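You operate a simulated robot arm through the tools that you are given. There is no shell and no other tool. Be economical: measure what you need, move in short steps, check, and stop when the job is done.

You are at the controls of a simulated two-armed robot. One attempt, no reset.

## Task
Take the cap off the black tin and lay it down on the window sill.

The check looks at the end state, three seconds after you hand in, the way a careful person would. Anything else that was tipped, shoved, dropped, spilled or broken makes it a failure. A push-on lid holds only when it is set on centred and level and pressed home; a screw cap is set on level and turned clockwise until tight.

## Robot
Two 7-joint arms with two-finger parallel grippers on one trunk, on a base that drives. Base frame: it is fixed to the floor where the robot stands at the start and does not move with it; the origin is under the middle of the robot, x ahead of it, y to its left, z up. Units: mm, degrees, N and s.
The left shoulder is at the start at [50, 161, 1098], the right one opposite. With the tool pointing down near the work surface each hand reaches from about 240 to 680 mm from the robot's upright axis, wherever it stands, measured 20 degrees to its own side. Payload 3.43 kg a hand.
The tool frame of a hand sits at the grasp point between the pads (the TCP): z along the fingers, y along the line on which they close. The tips reach 30 mm beyond it. Largest opening 94 mm; finger width 28, thickness 10; the body of the gripper, 50 by 96 mm, starts 55 mm behind the TCP.
Orientation is that of the tool frame in the base frame, as a unit quaternion [w, x, y, z]. With the fingers straight down and closing along the base's y, the tool's x points along the base's -x, its y along +y and its z along -z.

## Interface
- The arms move only by the tool apply_moves. It takes "left_moves", "right_moves" or both (then of equal length, played together; a hand with none holds still); each is text: rows parted by semicolons, each of 7 numbers parted by spaces: the turn, a rotation vector about the base's x, y, z in degrees, then the shift along the base's x, y, z in mm, then the opening, from 0 (shut) to 1 (fully open). In form: ax ay az dx dy dz grip; .... A call has 1 to 8 rows; each row shifts and turns the commanded pose from where the row before left it. Rows are played at 5 a second. More than 50 mm and 8.6 degrees between two rows, or a gripper value outside its range, and nothing of the call is played. A pose out of reach is approached as far as the arm can. The call stops where the force on the tool passes 40 N (or 10 N more than at its start, if that is more) or the arm is blocked; 0.2 s more then pass. Each finger travels about 45 mm/s and halts on what it meets, pressing with about 26 N; the grip force reading is that of the motor and also rises with nothing between the fingers. The clock runs only during rows and for 0.2 s after the last one: add rows that do not move to give the fingers time. The reply holds the time, the measured pose of the TCP, the force on the tool along the base axes, the opening and the grip force, in the units named above and with some noise, with the torque about the TCP (base axes, N m) and any sound that the robot's microphone picked up.
- Cameras (640 x 400 px; columns grow to the right, rows downward): "scene" is now at [130.1, -22.3, 1258.3]; the picture's right is [-0.23, -0.97, 0.00], its down [-0.18, 0.04, -0.98] and it looks along [0.96, -0.23, -0.18] (base axes); focal length 296 px, centre (320, 200). "left" rides on the left gripper at [76, -14, -102] in its tool frame; the picture's right is [0.18, 0.98, 0.00], its down [-0.75, 0.14, -0.64] and it looks along [-0.63, 0.12, 0.77] (tool axes); focal length 243 px, centre (320, 200). "right" rides on the right gripper at [76, 14, -103] in its tool frame; the picture's right is [-0.18, 0.98, 0.00], its down [-0.75, -0.14, -0.64] and it looks along [-0.63, -0.12, 0.77] (tool axes); focal length 243 px, centre (320, 200). There is no depth. A picture from a camera that has moved, and an enlarged one, comes with that camera's place and axes in the base frame and with its lens.
- grab_frame(camera): a new picture of that camera. It takes no simulated time.
- slide_trunk(by): slides the trunk up (or, below 0, down) by that many mm; the arms and the scene camera ride with it, the base frame stays. It gives what a move gives, with no picture.
- roll_base(legs): drives the robot by 1 to 6 legs, each [ahead, left, turn to the left] in mm, mm and degrees, along the robot's own axes; the way and the turn of a leg run together, so that a leg with both is an arc; at most 1500 mm and 180 degrees a leg. The arms and the cameras ride along, it lands a little off, and it stops where it bumps. It gives what a move gives.
- turn_head(pan, tilt): turns the head with the scene camera to pan (to the left, within 80 degrees either way) and tilt (down, from -29 to 69), counted from straight ahead of the robot. It gives what a move gives.
- zoom(camera, box): a new picture of the part [left, top, right, bottom] of that camera's present view, enlarged. It takes no simulated time.
- close_job(): hands the job in; it is judged then, once.

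Go step by step. Nothing tells you exact positions but the pictures and the camera data: compare them with the known pose of the tool, close in by small moves and look again before you grip or let go. The budget is 120 turns and 108 pictures, counting those below and the enlarged ones. Unless the task says otherwise, let go and move clear before handing in, and close with one line.

The tools are called by a JSON object that holds its "method" and its "body". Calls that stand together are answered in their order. apply_moves: Moves the arms, as the interface text tells. Its arguments: {"type":"object","properties":{"left_moves":{"type":"string"},"right_moves":{"type":"string"}},"required":[]} The other tools are called the same way: slide_trunk (by) slides the trunk up or down; roll_base (legs) drives the base; turn_head (pan, tilt) turns the head that bears the scene camera; grab_frame (camera) takes a picture; zoom (camera, box) takes an enlarged picture of a part of a camera's view; close_job () hands the job in.

At the start:

```text
t: 0.0
left_tool_pos: [448.3, 46.0, 1185.8]
left_tcp_rot: [0.0, 0.0, 1.0, 0.0]
left_ft_force: [-0.5, 0.5, -0.1]
left_ft_torque: [0.0, 0.0, 0.01]
left_width: 94.1
left_gripper_force: 0.1
right_tool_pos: [395.0, -275.5, 1134.0]
right_tcp_rot: [0.0, 0.0, 1.0, 0.0]
right_ft_force: [-0.5, 0.6, 0.9]
right_ft_torque: [-0.01, 0.01, 0.0]
right_width: 94.0
right_gripper_force: 0.1
trunk travel left (down, up): [-125.0, 142.0]
robot x, y, heading: [-0.9, -0.1, 0.1]
head pan, tilt: [-13.6, 10.5]
```

scene: 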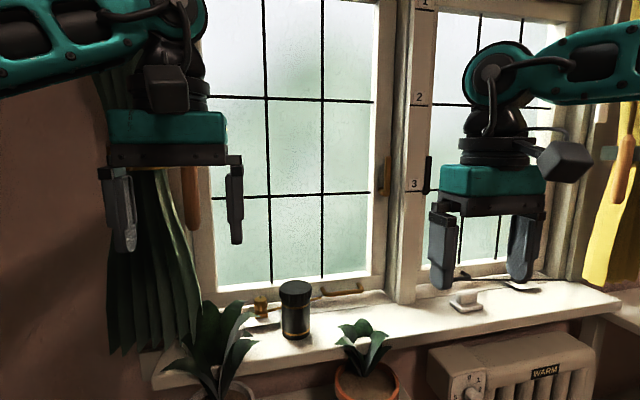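
right: 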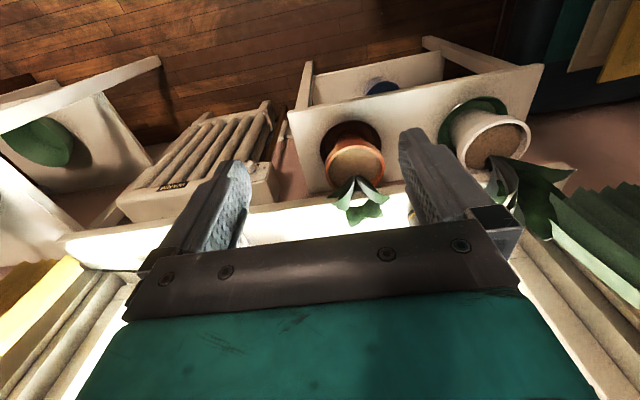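
left: 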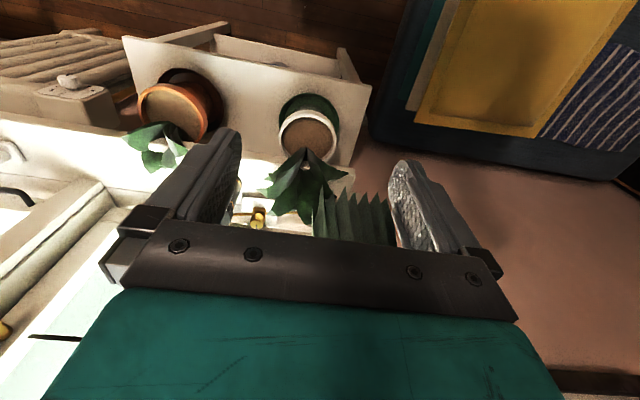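

The black tin stands on the sill at roughly (720, -107), with a plant in front and a small brass object to its left. I'll zoom in for detail.

{"method": "zoom", "body": {"camera": "scene", "box": [220, 250, 400, 362]}}

{"method": "zoom", "body": {"camera": "scene", "box": [380, 230, 640, 392]}}

{"method": "turn_head", "body": {"pan": -5, "tilt": 45}}

{"method": "grab_frame", "body": {"camera": "scene"}}

```text
3.56 times, centred on (310, 306) of scene
camera zoom: at [130.1, -22.3, 1258.3], right [-0.23, -0.97, 0.0], down [-0.18, 0.04, -0.98], along [0.96, -0.23, -0.18], focal length 1052 px, centre (356, -177)
```

zoom: 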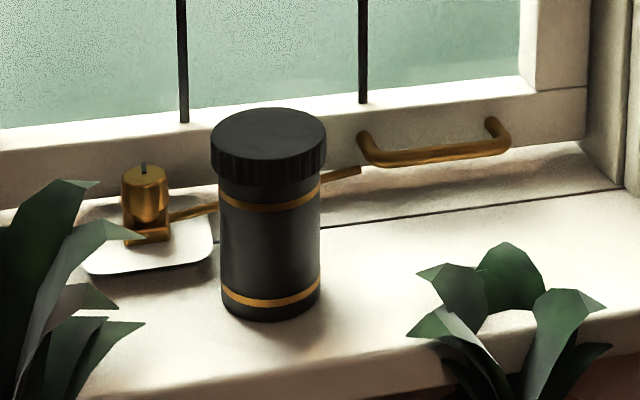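

```text
2.46 times, centred on (510, 311) of scene
camera zoom: at [130.1, -22.3, 1258.3], right [-0.23, -0.97, 0.0], down [-0.18, 0.04, -0.98], along [0.96, -0.23, -0.18], focal length 728 px, centre (-148, -73)
```

zoom: 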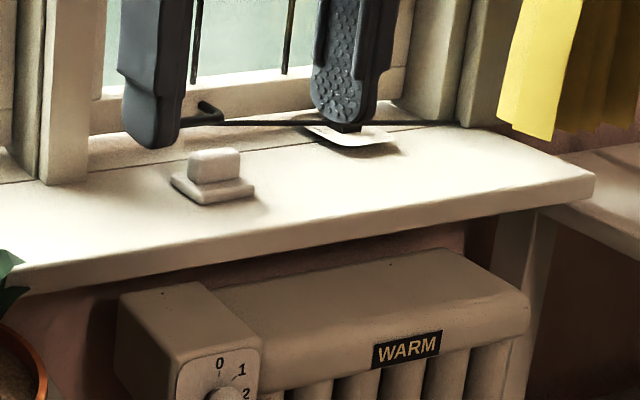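

```text
t: 1.0
left_tool_pos: [447.8, 45.6, 1186.7]
left_tcp_rot: [0.0, 0.0, 1.0, 0.0]
left_ft_force: [-0.2, -0.2, 0.3]
left_ft_torque: [0.01, 0.0, 0.01]
left_width: 93.8
left_gripper_force: 0.0
right_tool_pos: [395.0, -274.1, 1135.2]
right_tcp_rot: [0.0, 0.0, 1.0, -0.001]
right_ft_force: [-0.9, -1.0, 0.6]
right_ft_torque: [-0.01, 0.02, -0.02]
right_width: 94.1
right_gripper_force: 0.0
trunk travel left (down, up): [-125.0, 142.0]
robot x, y, heading: [4.3, -1.9, -0.0]
head pan, tilt: [-5.0, 45.0]
```

```text
102 pictures are left
camera scene: at [120.6, -7.6, 1204.3], right [-0.09, -1.0, 0.0], down [-0.7, 0.06, -0.71], along [0.7, -0.06, -0.71], focal length 296 px, centre (320, 200)
```

scene: 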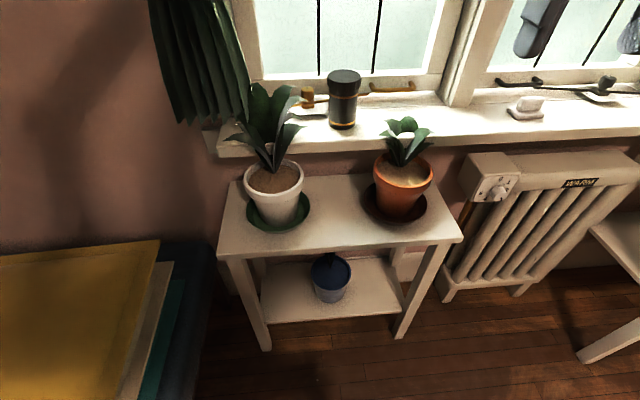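

The tin is about 60 mm across and 106 mm high, with a ribbed cap (probably screw-on) of about 67 mm, centred near (725, -110). My plan is to hold the body with the right hand from the front, between the plants, and turn the cap with the left from above. First I check how much room the base has.

{"method": "turn_head", "body": {"pan": 0, "tilt": 69}}

{"method": "grab_frame", "body": {"camera": "scene"}}

```text
t: 1.9
left_tool_pos: [448.1, 46.7, 1185.9]
left_tcp_rot: [0.0, -0.001, 1.0, 0.0]
left_ft_force: [0.7, 0.1, 0.3]
left_ft_torque: [-0.01, -0.02, -0.02]
left_width: 94.1
left_gripper_force: 0.0
right_tool_pos: [394.9, -274.7, 1135.0]
right_tcp_rot: [-0.001, 0.0, 1.0, 0.0]
right_ft_force: [0.5, -0.1, 0.9]
right_ft_torque: [0.01, 0.01, -0.01]
right_width: 94.1
right_gripper_force: 0.0
trunk travel left (down, up): [-125.0, 142.0]
robot x, y, heading: [1.1, -1.8, 0.0]
head pan, tilt: [0.0, 68.8]
```

```text
101 pictures are left
camera scene: at [95.6, -0.5, 1175.4], right [0.0, -1.0, 0.0], down [-0.93, 0.0, -0.36], along [0.36, 0.0, -0.93], focal length 296 px, centre (320, 200)
```

scene: 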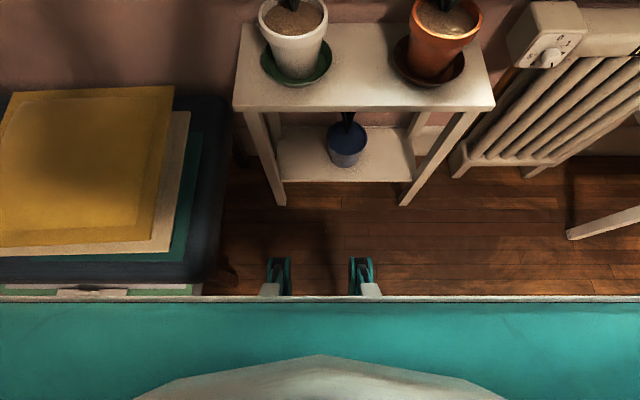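

The front feet reach x≈308, and the table legs are at about 527 with the table edge at about 468. Moving 110 ahead and 100 right is safe.

{"method": "roll_base", "body": {"legs": [[0, -100, 0], [110, 0, 0]]}}

{"method": "turn_head", "body": {"pan": 0, "tilt": 35}}

{"method": "grab_frame", "body": {"camera": "scene"}}

{"method": "grab_frame", "body": {"camera": "left"}}

```text
t: 3.8
left_tool_pos: [558.4, -52.6, 1185.9]
left_tcp_rot: [-0.001, -0.001, 1.0, 0.0]
left_ft_force: [0.3, 0.2, 0.1]
left_ft_torque: [0.0, 0.03, -0.01]
left_width: 93.9
left_gripper_force: 0.1
right_tool_pos: [504.8, -374.5, 1134.3]
right_tcp_rot: [0.0, -0.001, 1.0, 0.0]
right_ft_force: [0.9, -0.3, -0.2]
right_ft_torque: [0.0, 0.05, -0.04]
right_width: 94.0
right_gripper_force: 0.0
trunk travel left (down, up): [-125.0, 142.0]
robot x, y, heading: [108.3, -100.4, 0.0]
head pan, tilt: [0.0, 68.8]
```

```text
t: 4.8
left_tool_pos: [558.6, -52.8, 1185.9]
left_tcp_rot: [0.001, -0.001, 1.0, 0.0]
left_ft_force: [0.0, -0.4, 0.8]
left_ft_torque: [-0.02, 0.01, 0.03]
left_width: 94.0
left_gripper_force: 0.1
right_tool_pos: [505.5, -374.2, 1134.4]
right_tcp_rot: [-0.001, -0.001, 1.0, 0.0]
right_ft_force: [0.4, 0.0, -1.3]
right_ft_torque: [0.01, 0.02, -0.01]
right_width: 93.7
right_gripper_force: 0.1
trunk travel left (down, up): [-125.0, 142.0]
robot x, y, heading: [108.5, -98.7, 0.0]
head pan, tilt: [0.0, 35.0]
```

```text
100 pictures are left
camera scene: at [236.7, -100.6, 1219.0], right [0.0, -1.0, 0.0], down [-0.57, 0.0, -0.82], along [0.82, 0.0, -0.57], focal length 296 px, centre (320, 200)
```

scene: 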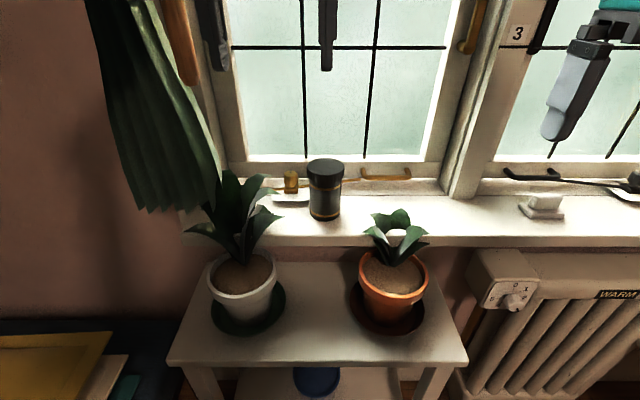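

```text
99 pictures are left
camera left: at [481.0, -67.6, 1288.4], right [-0.19, 0.98, 0.0], down [0.75, 0.14, 0.64], along [0.63, 0.12, -0.77], focal length 243 px, centre (320, 200)
```

left: 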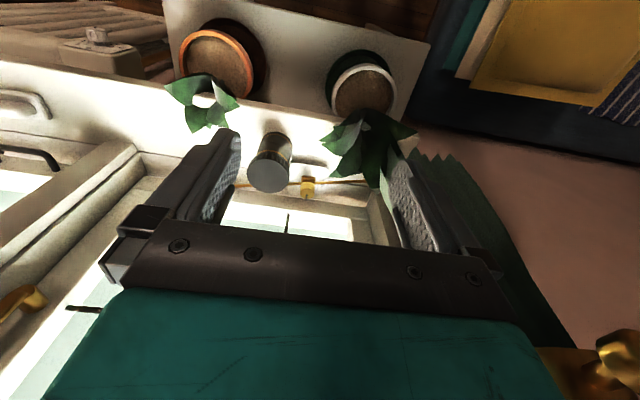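

The gap between the plants runs from about y=-172 to -28, which is enough for the right hand. I'll zoom in to measure the tin more precisely.

{"method": "zoom", "body": {"camera": "scene", "box": [260, 140, 388, 220]}}

{"method": "zoom", "body": {"camera": "scene", "box": [260, 170, 388, 250]}}

{"method": "zoom", "body": {"camera": "left", "box": [200, 110, 360, 210]}}

```text
5.00 times, centred on (324, 180) of scene
camera zoom: at [236.7, -100.6, 1219.0], right [0.0, -1.0, 0.0], down [-0.57, 0.0, -0.82], along [0.82, 0.0, -0.57], focal length 1479 px, centre (300, 300)
```

zoom: 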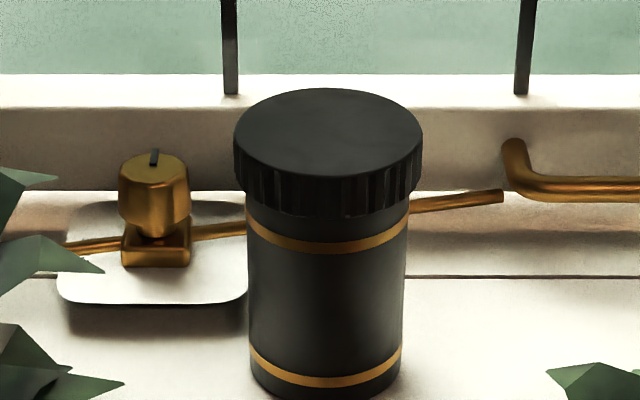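

```text
5.00 times, centred on (324, 210) of scene
camera zoom: at [236.7, -100.6, 1219.0], right [0.0, -1.0, 0.0], down [-0.57, 0.0, -0.82], along [0.82, 0.0, -0.57], focal length 1479 px, centre (300, 150)
```

zoom: 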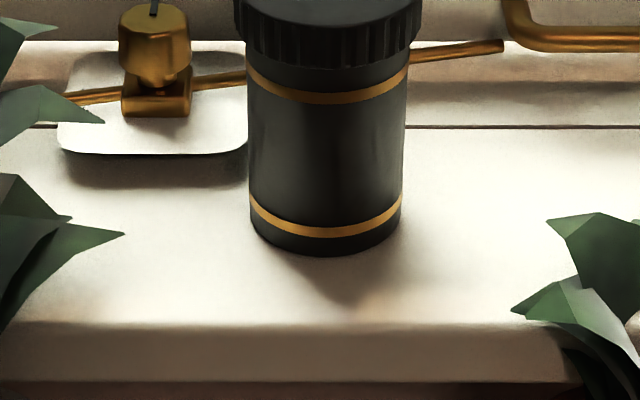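

```text
4.00 times, centred on (280, 160) of left
camera zoom: at [481.0, -67.6, 1288.4], right [-0.19, 0.98, 0.0], down [0.75, 0.14, 0.64], along [0.63, 0.12, -0.77], focal length 970 px, centre (480, 360)
```

zoom: 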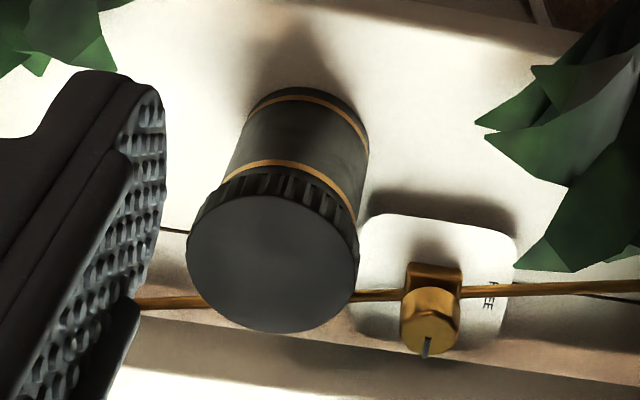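

The tin axis is near (718, -109). The cap spans z≈942–960 (Ø69) and the body is Ø60. I move the left hand aside, then bring the right hand to a 35°-below-horizontal pose in front of the tin, above the plants.

{"method": "apply_moves", "body": {"left_moves": "0 0 0 0 40 10 1; 0 0 0 0 40 10 1; 0 0 0 0 40 10 1"}}

{"method": "apply_moves", "body": {"right_moves": "0 -6.875 0 11.9 33.1 -15.5 1;0 -6.875 0 11.9 33.1 -15.5 1;0 -6.875 0 11.9 33.1 -15.5 1;0 -6.875 0 11.9 33.1 -15.5 1;0 -6.875 0 11.9 33.1 -15.5 1;0 -6.875 0 11.9 33.1 -15.5 1;0 -6.875 0 11.9 33.1 -15.5 1;0 -6.875 0 11.9 33.1 -15.5 1"}}

{"method": "grab_frame", "body": {"camera": "scene"}}

{"method": "grab_frame", "body": {"camera": "right"}}

```text
t: 5.6
left_tool_pos: [558.5, 65.7, 1215.5]
left_tcp_rot: [0.0, -0.002, 1.0, 0.0]
left_ft_force: [-0.4, 0.6, 0.0]
left_ft_torque: [-0.02, -0.01, -0.01]
left_width: 93.8
left_gripper_force: 0.0
right_tool_pos: [504.6, -374.7, 1134.6]
right_tcp_rot: [0.0, 0.0, 1.0, 0.0]
right_ft_force: [-0.6, -0.6, 0.2]
right_ft_torque: [-0.04, 0.03, 0.02]
right_width: 93.9
right_gripper_force: 0.1
trunk travel left (down, up): [-125.0, 142.0]
robot x, y, heading: [109.8, -101.9, -0.1]
head pan, tilt: [0.0, 35.0]
```

```text
t: 7.4
left_tool_pos: [558.8, 66.4, 1216.2]
left_tcp_rot: [0.0, -0.001, 1.0, 0.001]
left_ft_force: [-0.2, 0.0, -0.6]
left_ft_torque: [0.0, 0.01, 0.0]
left_width: 93.8
left_gripper_force: 0.1
right_tool_pos: [591.4, -189.5, 1028.1]
right_tcp_rot: [0.463, -0.001, 0.886, 0.0]
right_ft_force: [0.2, -0.6, 0.5]
right_ft_torque: [0.0, -0.01, 0.01]
right_width: 94.1
right_gripper_force: 0.1
right hand out of reach, approached as far as the arm can: row 6, 7, 8
trunk travel left (down, up): [-125.0, 142.0]
robot x, y, heading: [111.7, -98.8, 0.1]
head pan, tilt: [0.0, 35.0]
```

```text
95 pictures are left
camera scene: at [236.8, -100.7, 1219.1], right [0.0, -1.0, 0.0], down [-0.57, 0.0, -0.82], along [0.82, 0.0, -0.57], focal length 296 px, centre (320, 200)
```

scene: 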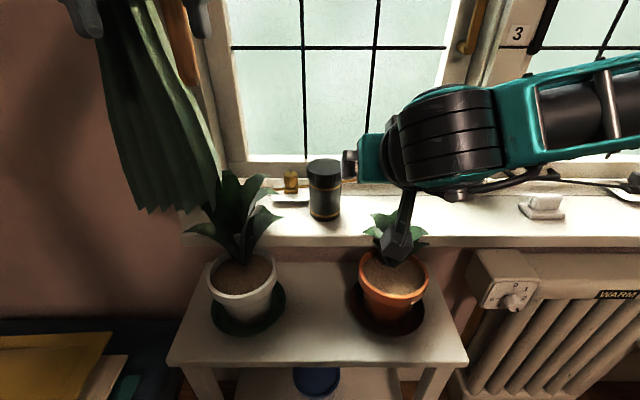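

```text
94 pictures are left
camera right: at [462.1, -176.8, 1024.0], right [0.1, 0.98, 0.15], down [-0.1, -0.14, 0.99], along [0.99, -0.12, 0.08], focal length 243 px, centre (320, 200)
```

right: 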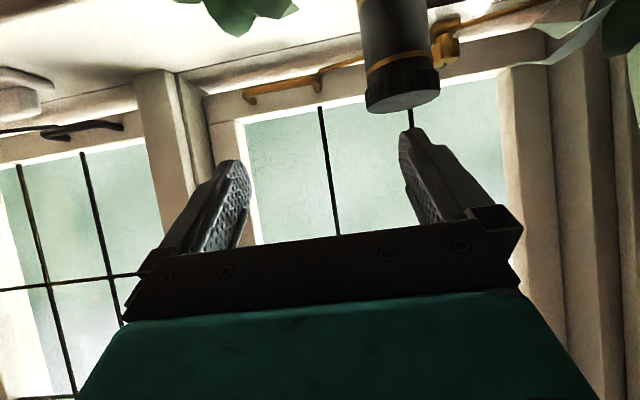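

The right hand stopped short because its wrist would be too close to its shoulder. The real goal is further forward, so I push ahead while watching the position.

{"method": "apply_moves", "body": {"right_moves": "0 0 0 15 0 0 1;0 0 0 15 0 0 1;0 0 0 15 0 0 1;0 0 0 0 0 0 1"}}

```text
t: 8.4
left_tool_pos: [558.9, 65.6, 1214.9]
left_tcp_rot: [0.0, 0.0, 1.0, 0.0]
left_ft_force: [0.0, 0.4, -0.3]
left_ft_torque: [-0.01, 0.0, 0.0]
left_width: 93.9
left_gripper_force: 0.1
right_tool_pos: [634.2, -196.4, 1026.2]
right_tcp_rot: [0.462, -0.002, 0.887, 0.0]
right_ft_force: [-0.6, 1.1, 0.2]
right_ft_torque: [0.01, -0.02, -0.05]
right_width: 94.1
right_gripper_force: 0.0
right hand out of reach, approached as far as the arm can: row 2, 3
trunk travel left (down, up): [-125.0, 142.0]
robot x, y, heading: [112.3, -100.3, 0.3]
head pan, tilt: [0.0, 35.0]
```

{"method": "apply_moves", "body": {"right_moves": "0 0 8 0 10 0 1;0 0 8 0 10 0 1;0 0 8 0 10 0 1;0 0 0 0 15 0 1;0 0 0 0 15 0 1;0 0 0 0 15 0 1"}}

{"method": "grab_frame", "body": {"camera": "scene"}}

```text
t: 9.8
left_tool_pos: [558.6, 64.6, 1215.5]
left_tcp_rot: [0.0, -0.001, 1.0, 0.0]
left_ft_force: [-0.2, -0.4, 0.1]
left_ft_torque: [0.02, 0.0, 0.01]
left_width: 94.1
left_gripper_force: 0.1
right_tool_pos: [629.3, -135.7, 1030.7]
right_tcp_rot: [0.453, -0.185, 0.867, 0.095]
right_ft_force: [0.0, 0.8, -0.3]
right_ft_torque: [0.03, 0.0, 0.0]
right_width: 93.9
right_gripper_force: 0.1
right hand out of reach, approached as far as the arm can: row 6
trunk travel left (down, up): [-125.0, 142.0]
robot x, y, heading: [111.1, -101.5, 0.1]
head pan, tilt: [0.0, 35.0]
```

```text
93 pictures are left
camera scene: at [236.6, -100.6, 1219.1], right [0.0, -1.0, 0.0], down [-0.57, 0.0, -0.82], along [0.82, 0.0, -0.57], focal length 296 px, centre (320, 200)
```

scene: 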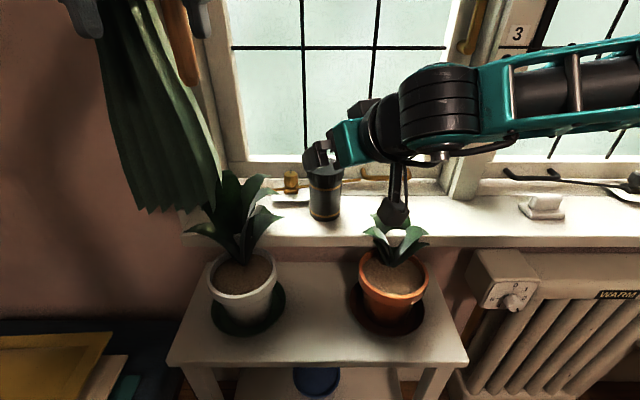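

The wrist limits yaw because the forearm comes from far right. I shift the base left and slightly back, so that the tin lies straight in front of the right shoulder.

{"method": "roll_base", "body": {"legs": [[-40, 90, 0]]}}

{"method": "apply_moves", "body": {"right_moves": "0 0 -4 12 -8 0 1;0 0 -4 12 -8 0 1;0 0 -4 12 -8 0 1;0 0 -4 12 -8 0 1;0 0 -4 10 -8 0 1;0 0 -4 10 -8 0 1"}}

{"method": "grab_frame", "body": {"camera": "scene"}}

```text
t: 10.9
left_tool_pos: [519.2, 156.5, 1216.1]
left_tcp_rot: [0.0, -0.002, 1.0, 0.0]
left_ft_force: [-0.1, 0.8, -0.1]
left_ft_torque: [0.0, 0.01, 0.01]
left_width: 94.0
left_gripper_force: 0.0
right_tool_pos: [588.3, -44.8, 1028.6]
right_tcp_rot: [0.453, -0.186, 0.867, 0.095]
right_ft_force: [-0.5, 0.0, 1.0]
right_ft_torque: [-0.04, 0.02, 0.01]
right_width: 93.7
right_gripper_force: 0.1
trunk travel left (down, up): [-125.0, 142.0]
robot x, y, heading: [70.3, -11.1, 0.4]
head pan, tilt: [0.0, 35.0]
```

```text
t: 12.3
left_tool_pos: [517.8, 156.0, 1215.1]
left_tcp_rot: [0.0, -0.002, 1.0, 0.0]
left_ft_force: [-0.9, 0.2, 0.1]
left_ft_torque: [-0.02, -0.06, 0.0]
left_width: 93.7
left_gripper_force: 0.0
right_tool_pos: [646.3, -123.7, 1036.6]
right_tcp_rot: [0.462, -0.002, 0.887, 0.001]
right_ft_force: [-0.4, -0.2, 0.1]
right_ft_torque: [-0.02, 0.01, -0.01]
right_width: 93.9
right_gripper_force: 0.1
right hand out of reach, approached as far as the arm can: row 1, 2, 3, 4, 5, 6
trunk travel left (down, up): [-125.0, 142.0]
robot x, y, heading: [67.5, -10.8, 0.3]
head pan, tilt: [0.0, 35.0]
```

```text
92 pictures are left
camera scene: at [197.0, -10.5, 1219.1], right [0.0, -1.0, 0.0], down [-0.57, 0.0, -0.82], along [0.82, 0.0, -0.57], focal length 296 px, centre (320, 200)
```

scene: 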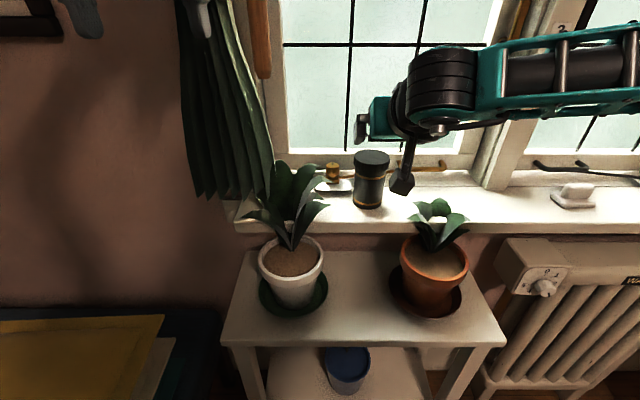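

{"method": "roll_base", "body": {"legs": [[0, 50, 0]]}}

{"method": "apply_moves", "body": {"right_moves": "0 0 0 0 -12 -10 1;0 0 0 0 -12 -12 1;0 0 0 0 -11 -12 1;0 0 0 0 0 0 1"}}

```text
t: 13.2
left_tool_pos: [518.1, 157.5, 1215.1]
left_tcp_rot: [0.0, -0.001, 1.0, -0.001]
left_ft_force: [-0.2, -0.2, -0.1]
left_ft_torque: [0.01, -0.01, 0.0]
left_width: 93.7
left_gripper_force: 0.0
right_tool_pos: [645.5, -122.5, 1036.3]
right_tcp_rot: [0.463, 0.0, 0.886, 0.0]
right_ft_force: [0.3, 0.1, -0.7]
right_ft_torque: [0.07, 0.01, 0.01]
right_width: 93.8
right_gripper_force: 0.1
trunk travel left (down, up): [-125.0, 142.0]
robot x, y, heading: [68.6, -7.5, 0.0]
head pan, tilt: [0.0, 35.0]
stopped in leg 1: the robot was blocked; the commanded pose is now the measured one
```

```text
t: 14.2
left_tool_pos: [518.4, 157.3, 1215.4]
left_tcp_rot: [0.0, -0.001, 1.0, 0.0]
left_ft_force: [-1.2, -0.2, -0.5]
left_ft_torque: [0.02, -0.04, 0.0]
left_width: 94.1
left_gripper_force: 0.0
right_tool_pos: [645.5, -159.3, 1002.6]
right_tcp_rot: [0.463, -0.001, 0.887, 0.001]
right_ft_force: [-0.2, 0.6, 0.0]
right_ft_torque: [-0.03, -0.01, -0.02]
right_width: 94.0
right_gripper_force: 0.0
trunk travel left (down, up): [-125.0, 142.0]
robot x, y, heading: [67.1, -8.0, 0.0]
head pan, tilt: [0.0, 35.0]
```

The forearm always comes in from the right and the base is blocked on its left, so holding the tin in place from the front isn't feasible. New plan: grip the cap from above with the right hand, lift the tin clear, hold its body with the left hand in the air, and unscrew. Then I lay the cap on the sill and set the tin back in its place. First I bring the right hand vertical again and reposition the base.

{"method": "apply_moves", "body": {"right_moves": "0 6.875 0 0 0 20 1;0 6.875 0 0 0 20 1;0 6.875 0 0 0 15 1;0 6.875 0 0 0 15 1;0 6.875 0 0 0 10 1;0 6.875 0 0 0 0 1;0 6.875 0 0 0 0 1;0 6.875 0 0 0 0 1"}}

{"method": "roll_base", "body": {"legs": [[0, -70, 0], [45, 0, 0]]}}

{"method": "grab_frame", "body": {"camera": "scene"}}

{"method": "grab_frame", "body": {"camera": "right"}}

```text
t: 16.0
left_tool_pos: [519.7, 157.3, 1215.6]
left_tcp_rot: [0.0, -0.001, 1.0, -0.001]
left_ft_force: [-0.4, 0.2, 0.4]
left_ft_torque: [-0.03, -0.03, -0.01]
left_width: 94.3
left_gripper_force: 0.1
right_tool_pos: [591.2, -206.3, 1069.2]
right_tcp_rot: [0.0, -0.001, 1.0, 0.001]
right_ft_force: [0.5, -0.6, 0.1]
right_ft_torque: [-0.02, -0.04, -0.01]
right_width: 94.1
right_gripper_force: 0.0
right hand out of reach, approached as far as the arm can: row 4, 5, 6, 7, 8
trunk travel left (down, up): [-125.0, 142.0]
robot x, y, heading: [70.8, -9.7, 0.3]
head pan, tilt: [0.0, 35.0]
```

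```text
t: 17.5
left_tool_pos: [564.9, 86.5, 1213.9]
left_tcp_rot: [-0.001, -0.002, 1.0, 0.001]
left_ft_force: [0.2, -0.1, 0.1]
left_ft_torque: [-0.02, 0.04, 0.02]
left_width: 93.9
left_gripper_force: 0.0
right_tool_pos: [639.0, -275.5, 1068.2]
right_tcp_rot: [0.001, 0.0, 1.0, 0.002]
right_ft_force: [0.2, -0.3, -0.4]
right_ft_torque: [0.05, 0.01, -0.03]
right_width: 94.3
right_gripper_force: 0.0
trunk travel left (down, up): [-125.0, 142.0]
robot x, y, heading: [111.3, -79.0, 0.5]
head pan, tilt: [0.0, 35.0]
```

```text
91 pictures are left
camera scene: at [242.8, -79.7, 1218.9], right [0.0, -1.0, 0.0], down [-0.57, 0.0, -0.82], along [0.82, 0.0, -0.57], focal length 296 px, centre (320, 200)
```

scene: 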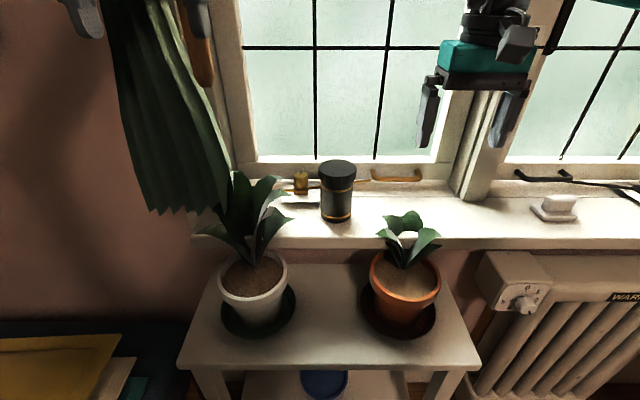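

```text
90 pictures are left
camera right: at [561.8, -263.8, 1171.9], right [0.18, 0.98, 0.0], down [0.75, -0.14, 0.64], along [0.63, -0.11, -0.77], focal length 243 px, centre (320, 200)
```

right: 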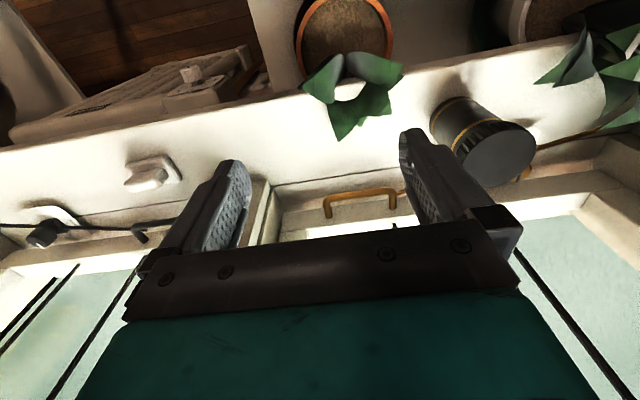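

Now I move the right hand to above the tin at z≈1060.

{"method": "apply_moves", "body": {"right_moves": "0 0 0 14 33 0 1;0 0 0 14 33 0 1;0 0 0 14 33 0 1;0 0 0 14 33 0 1;0 0 0 13 33 -8 1;0 0 0 10 1 0 1;0 0 0 0 0 0 1"}}

{"method": "grab_frame", "body": {"camera": "right"}}

{"method": "grab_frame", "body": {"camera": "scene"}}

```text
t: 19.1
left_tool_pos: [563.8, 87.2, 1215.3]
left_tcp_rot: [0.001, -0.001, 1.0, 0.0]
left_ft_force: [0.5, -0.3, -0.1]
left_ft_torque: [0.04, 0.0, -0.02]
left_width: 94.0
left_gripper_force: 0.0
right_tool_pos: [601.8, -231.2, 1037.5]
right_tcp_rot: [0.001, -0.001, 1.0, 0.001]
right_ft_force: [-0.4, 0.5, 0.6]
right_ft_torque: [0.01, -0.03, 0.0]
right_width: 93.9
right_gripper_force: 0.0
right hand out of reach, approached as far as the arm can: row 1, 2, 3, 4, 5, 6
trunk travel left (down, up): [-125.0, 142.0]
robot x, y, heading: [113.5, -80.3, 0.4]
head pan, tilt: [0.0, 35.0]
```

```text
89 pictures are left
camera right: at [524.7, -219.0, 1141.3], right [0.18, 0.98, 0.0], down [0.75, -0.14, 0.64], along [0.63, -0.11, -0.77], focal length 243 px, centre (320, 200)
```

right: 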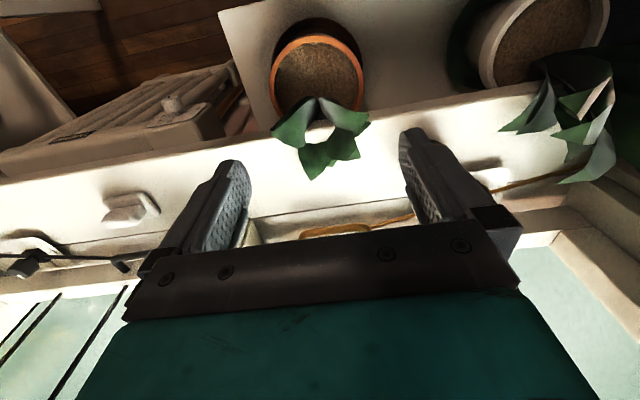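

```text
88 pictures are left
camera scene: at [242.0, -79.7, 1219.1], right [0.0, -1.0, 0.0], down [-0.57, 0.0, -0.82], along [0.82, 0.0, -0.57], focal length 296 px, centre (320, 200)
```

scene: 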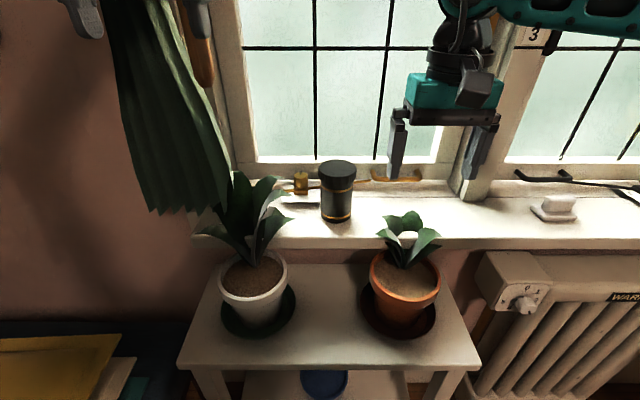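

The reach shrinks when the hand is high relative to the shoulder, so I raise the trunk.

{"method": "slide_trunk", "body": {"by": 135}}

{"method": "apply_moves", "body": {"right_moves": "0 0 0 10 10 -20 1;0 0 0 15 20 -20 1;0 0 0 15 20 -20 1;0 0 0 20 20 -20 1;0 0 0 20 20 -15 1;0 0 0 20 20 0 1;0 0 0 16 12 0 1;0 0 0 0 0 0 1"}}

{"method": "grab_frame", "body": {"camera": "scene"}}

```text
t: 20.7
left_tool_pos: [564.8, 86.0, 1351.0]
left_tcp_rot: [0.001, -0.001, 1.0, 0.001]
left_ft_force: [-0.3, 0.2, 0.7]
left_ft_torque: [0.0, -0.03, -0.01]
left_width: 94.1
left_gripper_force: 0.1
right_tool_pos: [601.1, -230.4, 1173.0]
right_tcp_rot: [0.001, -0.001, 1.0, 0.002]
right_ft_force: [-0.8, 0.7, -0.1]
right_ft_torque: [-0.03, 0.0, -0.01]
right_width: 94.0
right_gripper_force: 0.0
trunk travel left (down, up): [-260.0, 7.0]
robot x, y, heading: [115.0, -80.4, 0.1]
head pan, tilt: [0.0, 35.0]
```

```text
t: 22.5
left_tool_pos: [564.1, 86.8, 1349.3]
left_tcp_rot: [0.001, -0.001, 1.0, 0.0]
left_ft_force: [0.0, 0.8, -0.5]
left_ft_torque: [0.0, 0.01, 0.02]
left_width: 93.9
left_gripper_force: 0.1
right_tool_pos: [605.6, -237.0, 1096.5]
right_tcp_rot: [0.002, -0.001, 1.0, 0.002]
right_ft_force: [-0.1, -0.5, 0.1]
right_ft_torque: [-0.01, -0.02, 0.01]
right_width: 94.1
right_gripper_force: 0.1
right hand out of reach, approached as far as the arm can: row 1, 2, 3, 4, 5, 6, 7
trunk travel left (down, up): [-260.0, 7.0]
robot x, y, heading: [112.1, -78.3, 0.3]
head pan, tilt: [0.0, 35.0]
```

```text
87 pictures are left
camera scene: at [242.0, -79.7, 1354.1], right [0.0, -1.0, 0.0], down [-0.57, 0.0, -0.82], along [0.82, 0.0, -0.57], focal length 296 px, centre (320, 200)
```

scene: 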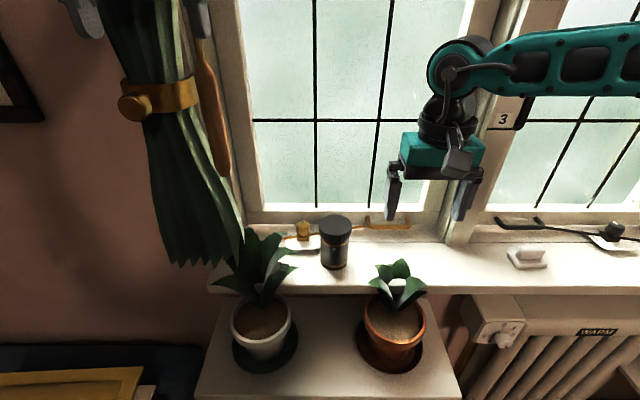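

The arm seems stuck in an awkward elbow configuration. I retreat toward the starting posture, then extend again.

{"method": "apply_moves", "body": {"right_moves": "0 0 0 -30 -20 0 1;0 0 0 -40 -20 10 1;0 0 0 -40 -20 10 1;0 0 0 -40 -20 10 1;0 0 0 0 0 0 1"}}

{"method": "apply_moves", "body": {"right_moves": "0 0 0 30 10 0 1;0 0 0 40 20 0 1;0 0 0 40 30 0 1;0 0 0 40 30 0 1;0 0 0 40 35 0 1;0 0 0 40 35 -10 1;0 0 0 25 25 -10 1;0 0 0 0 0 0 1"}}

{"method": "grab_frame", "body": {"camera": "scene"}}

```text
t: 23.7
left_tool_pos: [564.8, 88.3, 1350.0]
left_tcp_rot: [0.0, -0.002, 1.0, 0.0]
left_ft_force: [1.0, 0.6, 1.1]
left_ft_torque: [0.0, 0.03, 0.01]
left_width: 94.1
left_gripper_force: 0.0
right_tool_pos: [454.6, -313.7, 1126.6]
right_tcp_rot: [0.0, 0.0, 1.0, 0.002]
right_ft_force: [0.4, 0.3, 0.4]
right_ft_torque: [0.02, 0.02, 0.0]
right_width: 94.0
right_gripper_force: 0.1
trunk travel left (down, up): [-260.0, 7.0]
robot x, y, heading: [110.2, -78.2, 0.1]
head pan, tilt: [0.0, 35.0]
```

```text
refused: row 5 steps farther than a row can; nothing moved
```

```text
86 pictures are left
camera scene: at [242.7, -79.3, 1353.9], right [0.0, -1.0, 0.0], down [-0.57, 0.0, -0.82], along [0.82, 0.0, -0.57], focal length 296 px, centre (320, 200)
```

scene: 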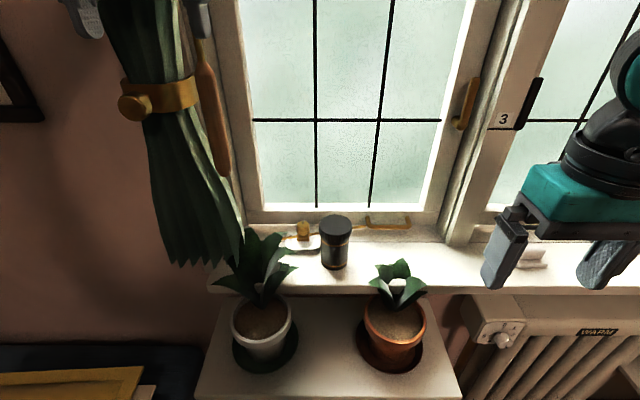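

{"method": "apply_moves", "body": {"right_moves": "0 0 0 30 10 0 1;0 0 0 38 20 0 1;0 0 0 38 28 0 1;0 0 0 38 28 0 1;0 0 0 38 28 -10 1;0 0 0 38 28 -10 1;0 0 0 38 28 -10 1;0 0 0 0 28 0 1"}}

{"method": "grab_frame", "body": {"camera": "scene"}}

```text
t: 25.5
left_tool_pos: [564.3, 86.3, 1350.5]
left_tcp_rot: [0.0, -0.002, 1.0, 0.0]
left_ft_force: [1.5, 0.0, 0.9]
left_ft_torque: [0.02, -0.01, 0.0]
left_width: 94.1
left_gripper_force: 0.1
right_tool_pos: [599.9, -228.2, 1114.8]
right_tcp_rot: [0.002, -0.001, 1.0, 0.002]
right_ft_force: [-0.9, 0.0, 0.4]
right_ft_torque: [0.02, 0.01, 0.01]
right_width: 93.9
right_gripper_force: 0.0
right hand out of reach, approached as far as the arm can: row 5, 6, 7, 8
trunk travel left (down, up): [-260.0, 7.0]
robot x, y, heading: [114.1, -78.0, 0.0]
head pan, tilt: [0.0, 35.0]
```

```text
85 pictures are left
camera scene: at [241.9, -79.4, 1354.1], right [0.0, -1.0, 0.0], down [-0.57, 0.0, -0.82], along [0.82, 0.0, -0.57], focal length 296 px, centre (320, 200)
```

scene: 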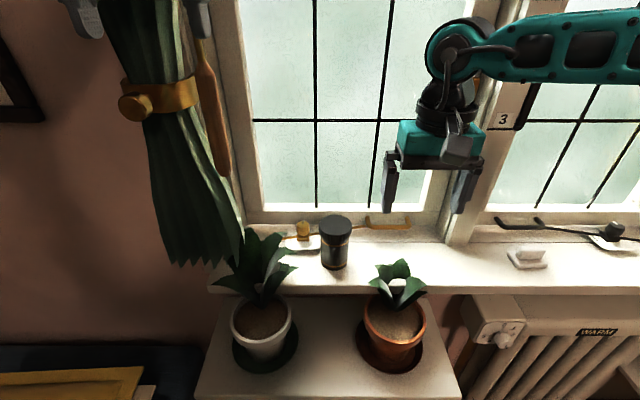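

The limit looks like a wrist joint at yaw 0, because yaw freed it before. I'll try yaw with extension.

{"method": "apply_moves", "body": {"right_moves": "0 0 8 0 0 0 1;0 0 8 5 10 0 1;0 0 8 15 15 0 1;0 0 8 15 20 0 1;0 0 8 15 20 0 1;0 0 0 15 20 0 1;0 0 0 15 20 0 1;0 0 0 0 0 0 1"}}

```text
t: 27.3
left_tool_pos: [564.5, 86.2, 1350.4]
left_tcp_rot: [0.0, -0.002, 1.0, -0.001]
left_ft_force: [0.3, 0.6, 0.0]
left_ft_torque: [0.05, -0.01, -0.01]
left_width: 93.9
left_gripper_force: 0.0
right_tool_pos: [598.7, -227.2, 1121.7]
right_tcp_rot: [0.001, -0.344, 0.939, 0.003]
right_ft_force: [-0.1, -0.3, -0.3]
right_ft_torque: [0.01, 0.05, -0.01]
right_width: 94.0
right_gripper_force: 0.2
right hand out of reach, approached as far as the arm can: row 2, 3, 4, 5, 6, 7
trunk travel left (down, up): [-260.0, 7.0]
robot x, y, heading: [114.7, -82.2, 0.0]
head pan, tilt: [0.0, 35.0]
```

The right arm cannot reach inward this far. The mirrored plan is better: drive right so the tin lies on the left hand's side, take the cap with the left hand from above, and use the right hand to hold the body in the air.

{"method": "apply_moves", "body": {"right_moves": "0 0 -8 -25 -12 0 1;0 0 -8 -25 -12 0 1;0 0 -8 -25 -12 0 1;0 0 -8 -25 -12 5 1;0 0 -8 -25 -12 5 1;0 0 0 -20 -15 5 1;0 0 0 0 0 0 1"}}

{"method": "slide_trunk", "body": {"by": -125}}

{"method": "roll_base", "body": {"legs": [[0, -240, 0]]}}

{"method": "turn_head", "body": {"pan": 20, "tilt": 30}}

{"method": "grab_frame", "body": {"camera": "scene"}}

```text
t: 28.9
left_tool_pos: [565.2, 86.8, 1350.4]
left_tcp_rot: [0.0, -0.002, 1.0, 0.0]
left_ft_force: [0.6, 0.4, -0.4]
left_ft_torque: [-0.03, 0.03, -0.01]
left_width: 93.8
left_gripper_force: 0.1
right_tool_pos: [452.6, -303.3, 1137.0]
right_tcp_rot: [0.001, 0.0, 1.0, 0.002]
right_ft_force: [0.5, -0.7, 0.1]
right_ft_torque: [0.0, 0.05, 0.01]
right_width: 94.1
right_gripper_force: 0.1
trunk travel left (down, up): [-260.0, 7.0]
robot x, y, heading: [118.6, -78.7, 0.3]
head pan, tilt: [0.0, 35.0]
```

```text
t: 30.5
left_tool_pos: [562.8, 86.8, 1224.8]
left_tcp_rot: [-0.001, -0.002, 1.0, 0.0]
left_ft_force: [0.9, -0.6, 0.8]
left_ft_torque: [-0.01, 0.0, -0.04]
left_width: 94.1
left_gripper_force: 0.0
right_tool_pos: [453.4, -303.4, 1011.7]
right_tcp_rot: [0.002, -0.001, 1.0, 0.002]
right_ft_force: [-0.2, 0.0, 0.7]
right_ft_torque: [0.05, -0.01, -0.01]
right_width: 94.0
right_gripper_force: 0.1
trunk travel left (down, up): [-135.0, 132.0]
robot x, y, heading: [113.0, -81.4, 0.1]
head pan, tilt: [0.0, 35.0]
```

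```text
t: 32.2
left_tool_pos: [564.0, -155.3, 1225.7]
left_tcp_rot: [0.0, -0.002, 1.0, 0.0]
left_ft_force: [-0.1, -0.1, 0.3]
left_ft_torque: [0.01, 0.0, -0.01]
left_width: 94.0
left_gripper_force: 0.1
right_tool_pos: [454.7, -544.9, 1012.6]
right_tcp_rot: [0.001, -0.001, 1.0, 0.002]
right_ft_force: [0.4, 0.6, -0.1]
right_ft_torque: [0.02, -0.02, -0.01]
right_width: 94.1
right_gripper_force: 0.1
trunk travel left (down, up): [-135.0, 132.0]
robot x, y, heading: [115.0, -320.6, 0.2]
head pan, tilt: [0.0, 35.0]
```

```text
t: 33.1
left_tool_pos: [565.4, -154.8, 1224.3]
left_tcp_rot: [-0.001, -0.004, 1.0, 0.001]
left_ft_force: [0.1, 0.2, -0.8]
left_ft_torque: [-0.01, -0.02, 0.0]
left_width: 94.0
left_gripper_force: 0.0
right_tool_pos: [453.1, -543.8, 1012.0]
right_tcp_rot: [0.002, -0.002, 1.0, 0.002]
right_ft_force: [-0.2, -0.1, 0.4]
right_ft_torque: [-0.02, -0.01, -0.01]
right_width: 93.8
right_gripper_force: 0.0
trunk travel left (down, up): [-135.0, 132.0]
robot x, y, heading: [117.1, -321.5, -0.1]
head pan, tilt: [20.0, 30.0]
```

```text
84 pictures are left
camera scene: at [239.7, -290.5, 1236.9], right [0.34, -0.94, 0.0], down [-0.47, -0.17, -0.87], along [0.81, 0.3, -0.5], focal length 296 px, centre (320, 200)
```

scene: 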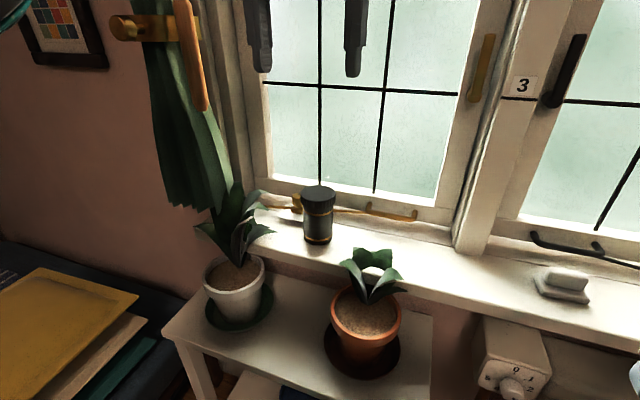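

Now I extend the left hand over the tin.

{"method": "apply_moves", "body": {"left_moves": "0 0 0 10 8 -35 1;0 0 0 25 8 -35 1;0 0 0 28 8 -30 1;0 0 0 30 8 -25 1;0 0 0 30 8 -20 1;0 0 0 30 6 -20 1;0 0 0 0 0 0 1"}}

{"method": "grab_frame", "body": {"camera": "left"}}

{"method": "grab_frame", "body": {"camera": "scene"}}

```text
t: 34.7
left_tool_pos: [719.8, -107.4, 1060.0]
left_tcp_rot: [0.0, -0.002, 1.0, 0.0]
left_ft_force: [-0.6, 0.6, -0.8]
left_ft_torque: [0.01, 0.02, 0.03]
left_width: 93.8
left_gripper_force: 0.0
right_tool_pos: [452.3, -544.4, 1011.2]
right_tcp_rot: [0.001, -0.001, 1.0, 0.001]
right_ft_force: [0.4, 0.1, 1.0]
right_ft_torque: [0.02, 0.01, 0.02]
right_width: 94.0
right_gripper_force: 0.0
trunk travel left (down, up): [-135.0, 132.0]
robot x, y, heading: [119.9, -319.4, 0.4]
head pan, tilt: [20.0, 30.0]
```

```text
83 pictures are left
camera left: at [642.5, -122.3, 1162.3], right [-0.19, 0.98, 0.0], down [0.75, 0.14, 0.64], along [0.63, 0.12, -0.77], focal length 243 px, centre (320, 200)
```

left: 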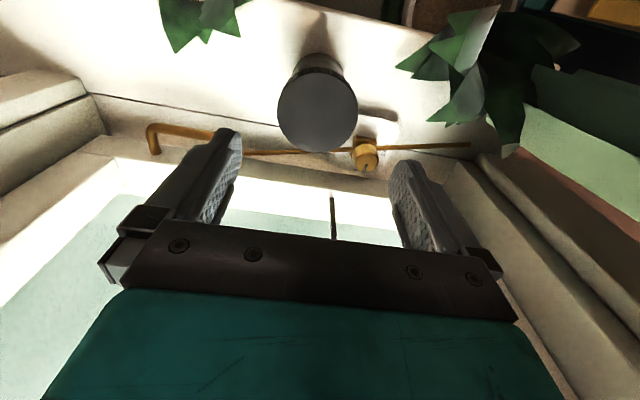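

```text
82 pictures are left
camera scene: at [239.6, -290.3, 1236.9], right [0.35, -0.94, 0.0], down [-0.47, -0.17, -0.87], along [0.81, 0.3, -0.5], focal length 296 px, centre (320, 200)
```

scene: 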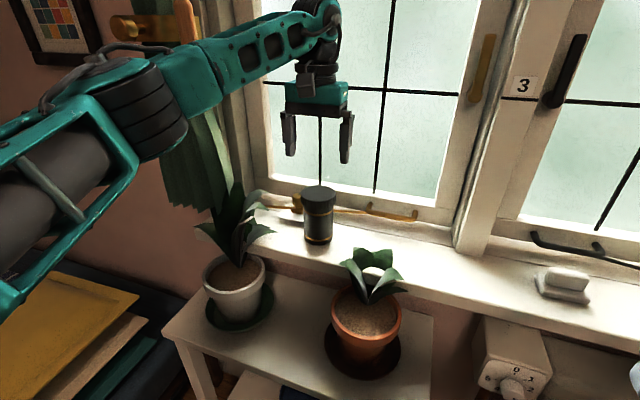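

The left hand is over the tin; the axis refines to about (715, -110). I descend to TCP z≈972 and look.

{"method": "apply_moves", "body": {"left_moves": "0 0 0 -5 -3 -30 1;0 0 0 0 0 -30 1;0 0 0 0 0 -27 1;0 0 0 0 0 0 1"}}

{"method": "grab_frame", "body": {"camera": "left"}}

{"method": "zoom", "body": {"camera": "scene", "box": [240, 100, 400, 260]}}

```text
t: 35.7
left_tool_pos: [713.4, -111.9, 971.8]
left_tcp_rot: [0.001, -0.003, 1.0, -0.001]
left_ft_force: [1.1, 0.3, 0.2]
left_ft_torque: [-0.03, 0.0, -0.03]
left_width: 93.8
left_gripper_force: 0.1
right_tool_pos: [453.4, -543.3, 1011.5]
right_tcp_rot: [0.001, -0.002, 1.0, 0.002]
right_ft_force: [0.7, -0.1, -0.2]
right_ft_torque: [-0.01, 0.04, 0.01]
right_width: 94.0
right_gripper_force: 0.1
trunk travel left (down, up): [-135.0, 132.0]
robot x, y, heading: [113.9, -320.2, 0.2]
head pan, tilt: [20.0, 30.0]
```

```text
81 pictures are left
camera left: at [637.1, -126.3, 1074.3], right [-0.19, 0.98, 0.0], down [0.75, 0.14, 0.64], along [0.63, 0.12, -0.77], focal length 243 px, centre (320, 200)
```

left: 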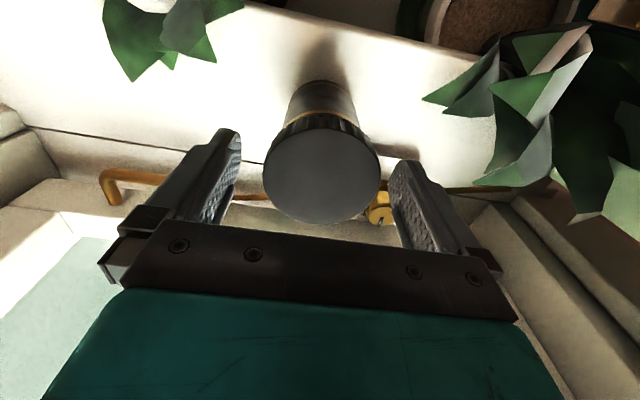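

```text
2.50 times, centred on (320, 180) of scene
camera zoom: at [239.7, -290.4, 1236.9], right [0.35, -0.94, 0.0], down [-0.47, -0.17, -0.87], along [0.81, 0.3, -0.5], focal length 740 px, centre (320, 250)
```

zoom: 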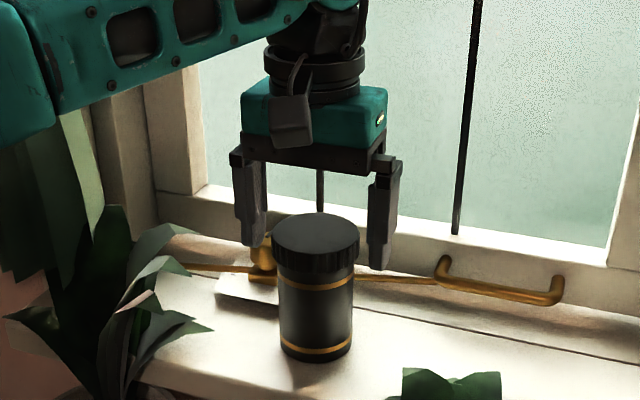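

The hand is centred over the cap within 2–4 mm and the tips are at the cap's lower rim. Closing.

{"method": "apply_moves", "body": {"left_moves": "0 0 0 -1 0 0 0.76;0 0 0 0 0 0 0.5;0 0 0 0 0 0 0.5;0 0 0 0 0 0 0.5;0 0 0 0 0 0 0.5"}}

{"method": "grab_frame", "body": {"camera": "left"}}

{"method": "zoom", "body": {"camera": "scene", "box": [260, 130, 380, 260]}}

```text
t: 36.9
left_tool_pos: [712.2, -111.2, 972.9]
left_tcp_rot: [0.001, -0.003, 1.0, 0.001]
left_ft_force: [0.3, 1.0, 0.9]
left_ft_torque: [0.09, -0.01, 0.01]
left_width: 70.3
left_gripper_force: 25.9
right_tool_pos: [452.9, -544.2, 1011.5]
right_tcp_rot: [0.002, -0.001, 1.0, 0.002]
right_ft_force: [0.1, 0.2, -0.1]
right_ft_torque: [0.0, 0.01, -0.02]
right_width: 94.0
right_gripper_force: 0.0
trunk travel left (down, up): [-135.0, 132.0]
robot x, y, heading: [116.9, -322.3, 0.4]
head pan, tilt: [20.0, 30.0]
```

```text
79 pictures are left
camera left: at [636.0, -126.0, 1074.8], right [-0.19, 0.98, 0.0], down [0.75, 0.14, 0.64], along [0.63, 0.12, -0.77], focal length 243 px, centre (320, 200)
```

left: 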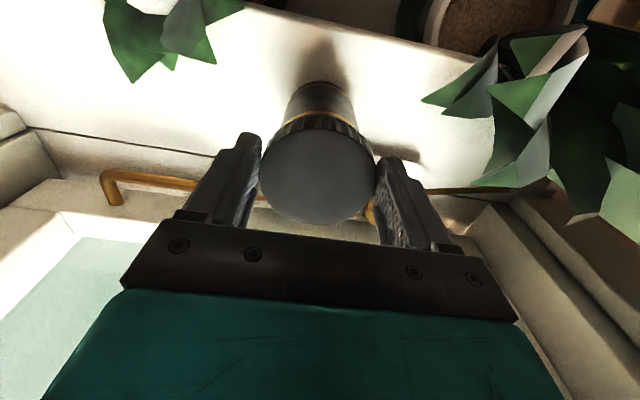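

```text
3.08 times, centred on (320, 195) of scene
camera zoom: at [239.6, -290.3, 1236.9], right [0.35, -0.94, 0.0], down [-0.47, -0.17, -0.87], along [0.81, 0.3, -0.5], focal length 910 px, centre (320, 215)
```

zoom: 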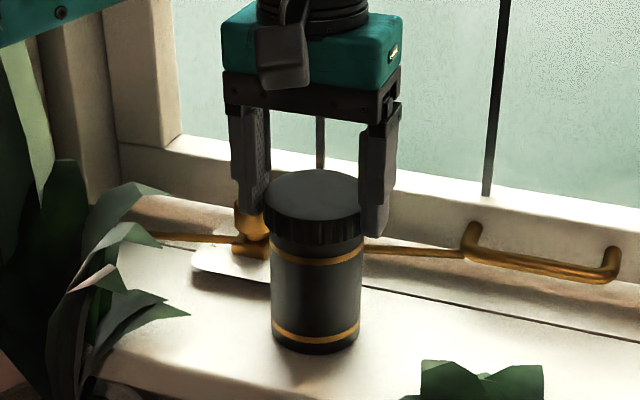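

The cap is gripped (70 mm). Since the tin is round, a gentle twist in place is low-risk. I press lightly and turn counter-clockwise a little, watching the torque.

{"method": "apply_moves", "body": {"left_moves": "0 0 0 0 0 -2 0.5;0 0 0 0 0 0 0.5"}}

{"method": "apply_moves", "body": {"left_moves": "0 0 4 0 0 0 0.5;0 0 4 0 0 0 0.5;0 0 4 0 0 0 0.5"}}

```text
t: 37.5
left_tool_pos: [711.1, -111.3, 970.6]
left_tcp_rot: [0.002, -0.002, 1.0, 0.0]
left_ft_force: [0.6, 4.2, 9.3]
left_ft_torque: [0.18, -0.05, 0.04]
left_width: 70.3
left_gripper_force: 25.5
right_tool_pos: [452.9, -544.0, 1012.1]
right_tcp_rot: [0.003, -0.002, 1.0, 0.001]
right_ft_force: [0.7, 0.6, 0.7]
right_ft_torque: [0.0, -0.01, 0.0]
right_width: 94.4
right_gripper_force: 0.1
trunk travel left (down, up): [-135.0, 132.0]
robot x, y, heading: [112.9, -322.0, 0.4]
head pan, tilt: [20.0, 30.0]
```

```text
t: 38.3
left_tool_pos: [710.4, -113.8, 973.0]
left_tcp_rot: [0.001, -0.107, 0.994, -0.001]
left_ft_force: [-0.3, 0.3, 10.6]
left_ft_torque: [-0.39, -0.07, 0.01]
left_width: 70.3
left_gripper_force: 25.7
right_tool_pos: [453.9, -544.9, 1012.1]
right_tcp_rot: [0.003, -0.001, 1.0, 0.002]
right_ft_force: [0.1, -1.3, 0.4]
right_ft_torque: [0.0, -0.01, 0.01]
right_width: 94.1
right_gripper_force: 0.1
trunk travel left (down, up): [-135.0, 132.0]
robot x, y, heading: [116.1, -320.3, 0.0]
head pan, tilt: [20.0, 30.0]
```

{"method": "zoom", "body": {"camera": "scene", "box": [260, 130, 380, 260]}}

{"method": "grab_frame", "body": {"camera": "left"}}

```text
3.08 times, centred on (320, 195) of scene
camera zoom: at [238.7, -290.8, 1237.0], right [0.35, -0.94, 0.0], down [-0.47, -0.17, -0.87], along [0.81, 0.3, -0.5], focal length 910 px, centre (320, 215)
```

zoom: 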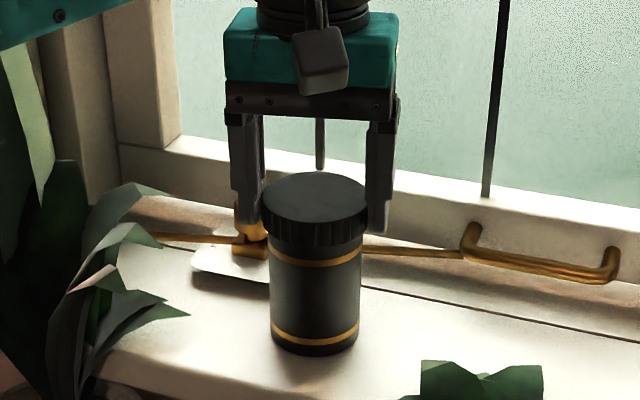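

```text
76 pictures are left
camera left: at [639.1, -142.6, 1074.1], right [-0.39, 0.92, 0.0], down [0.71, 0.3, 0.64], along [0.59, 0.25, -0.77], focal length 243 px, centre (320, 200)
```

left: 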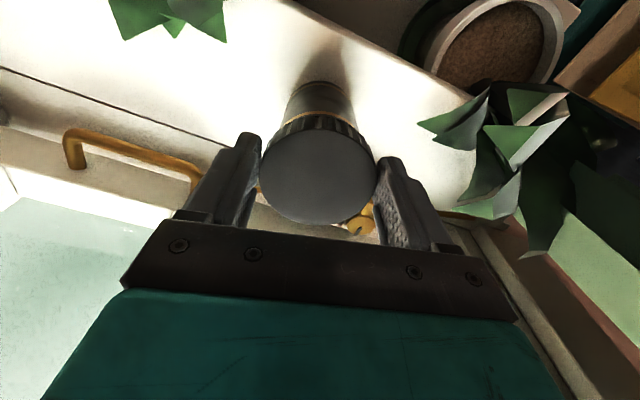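

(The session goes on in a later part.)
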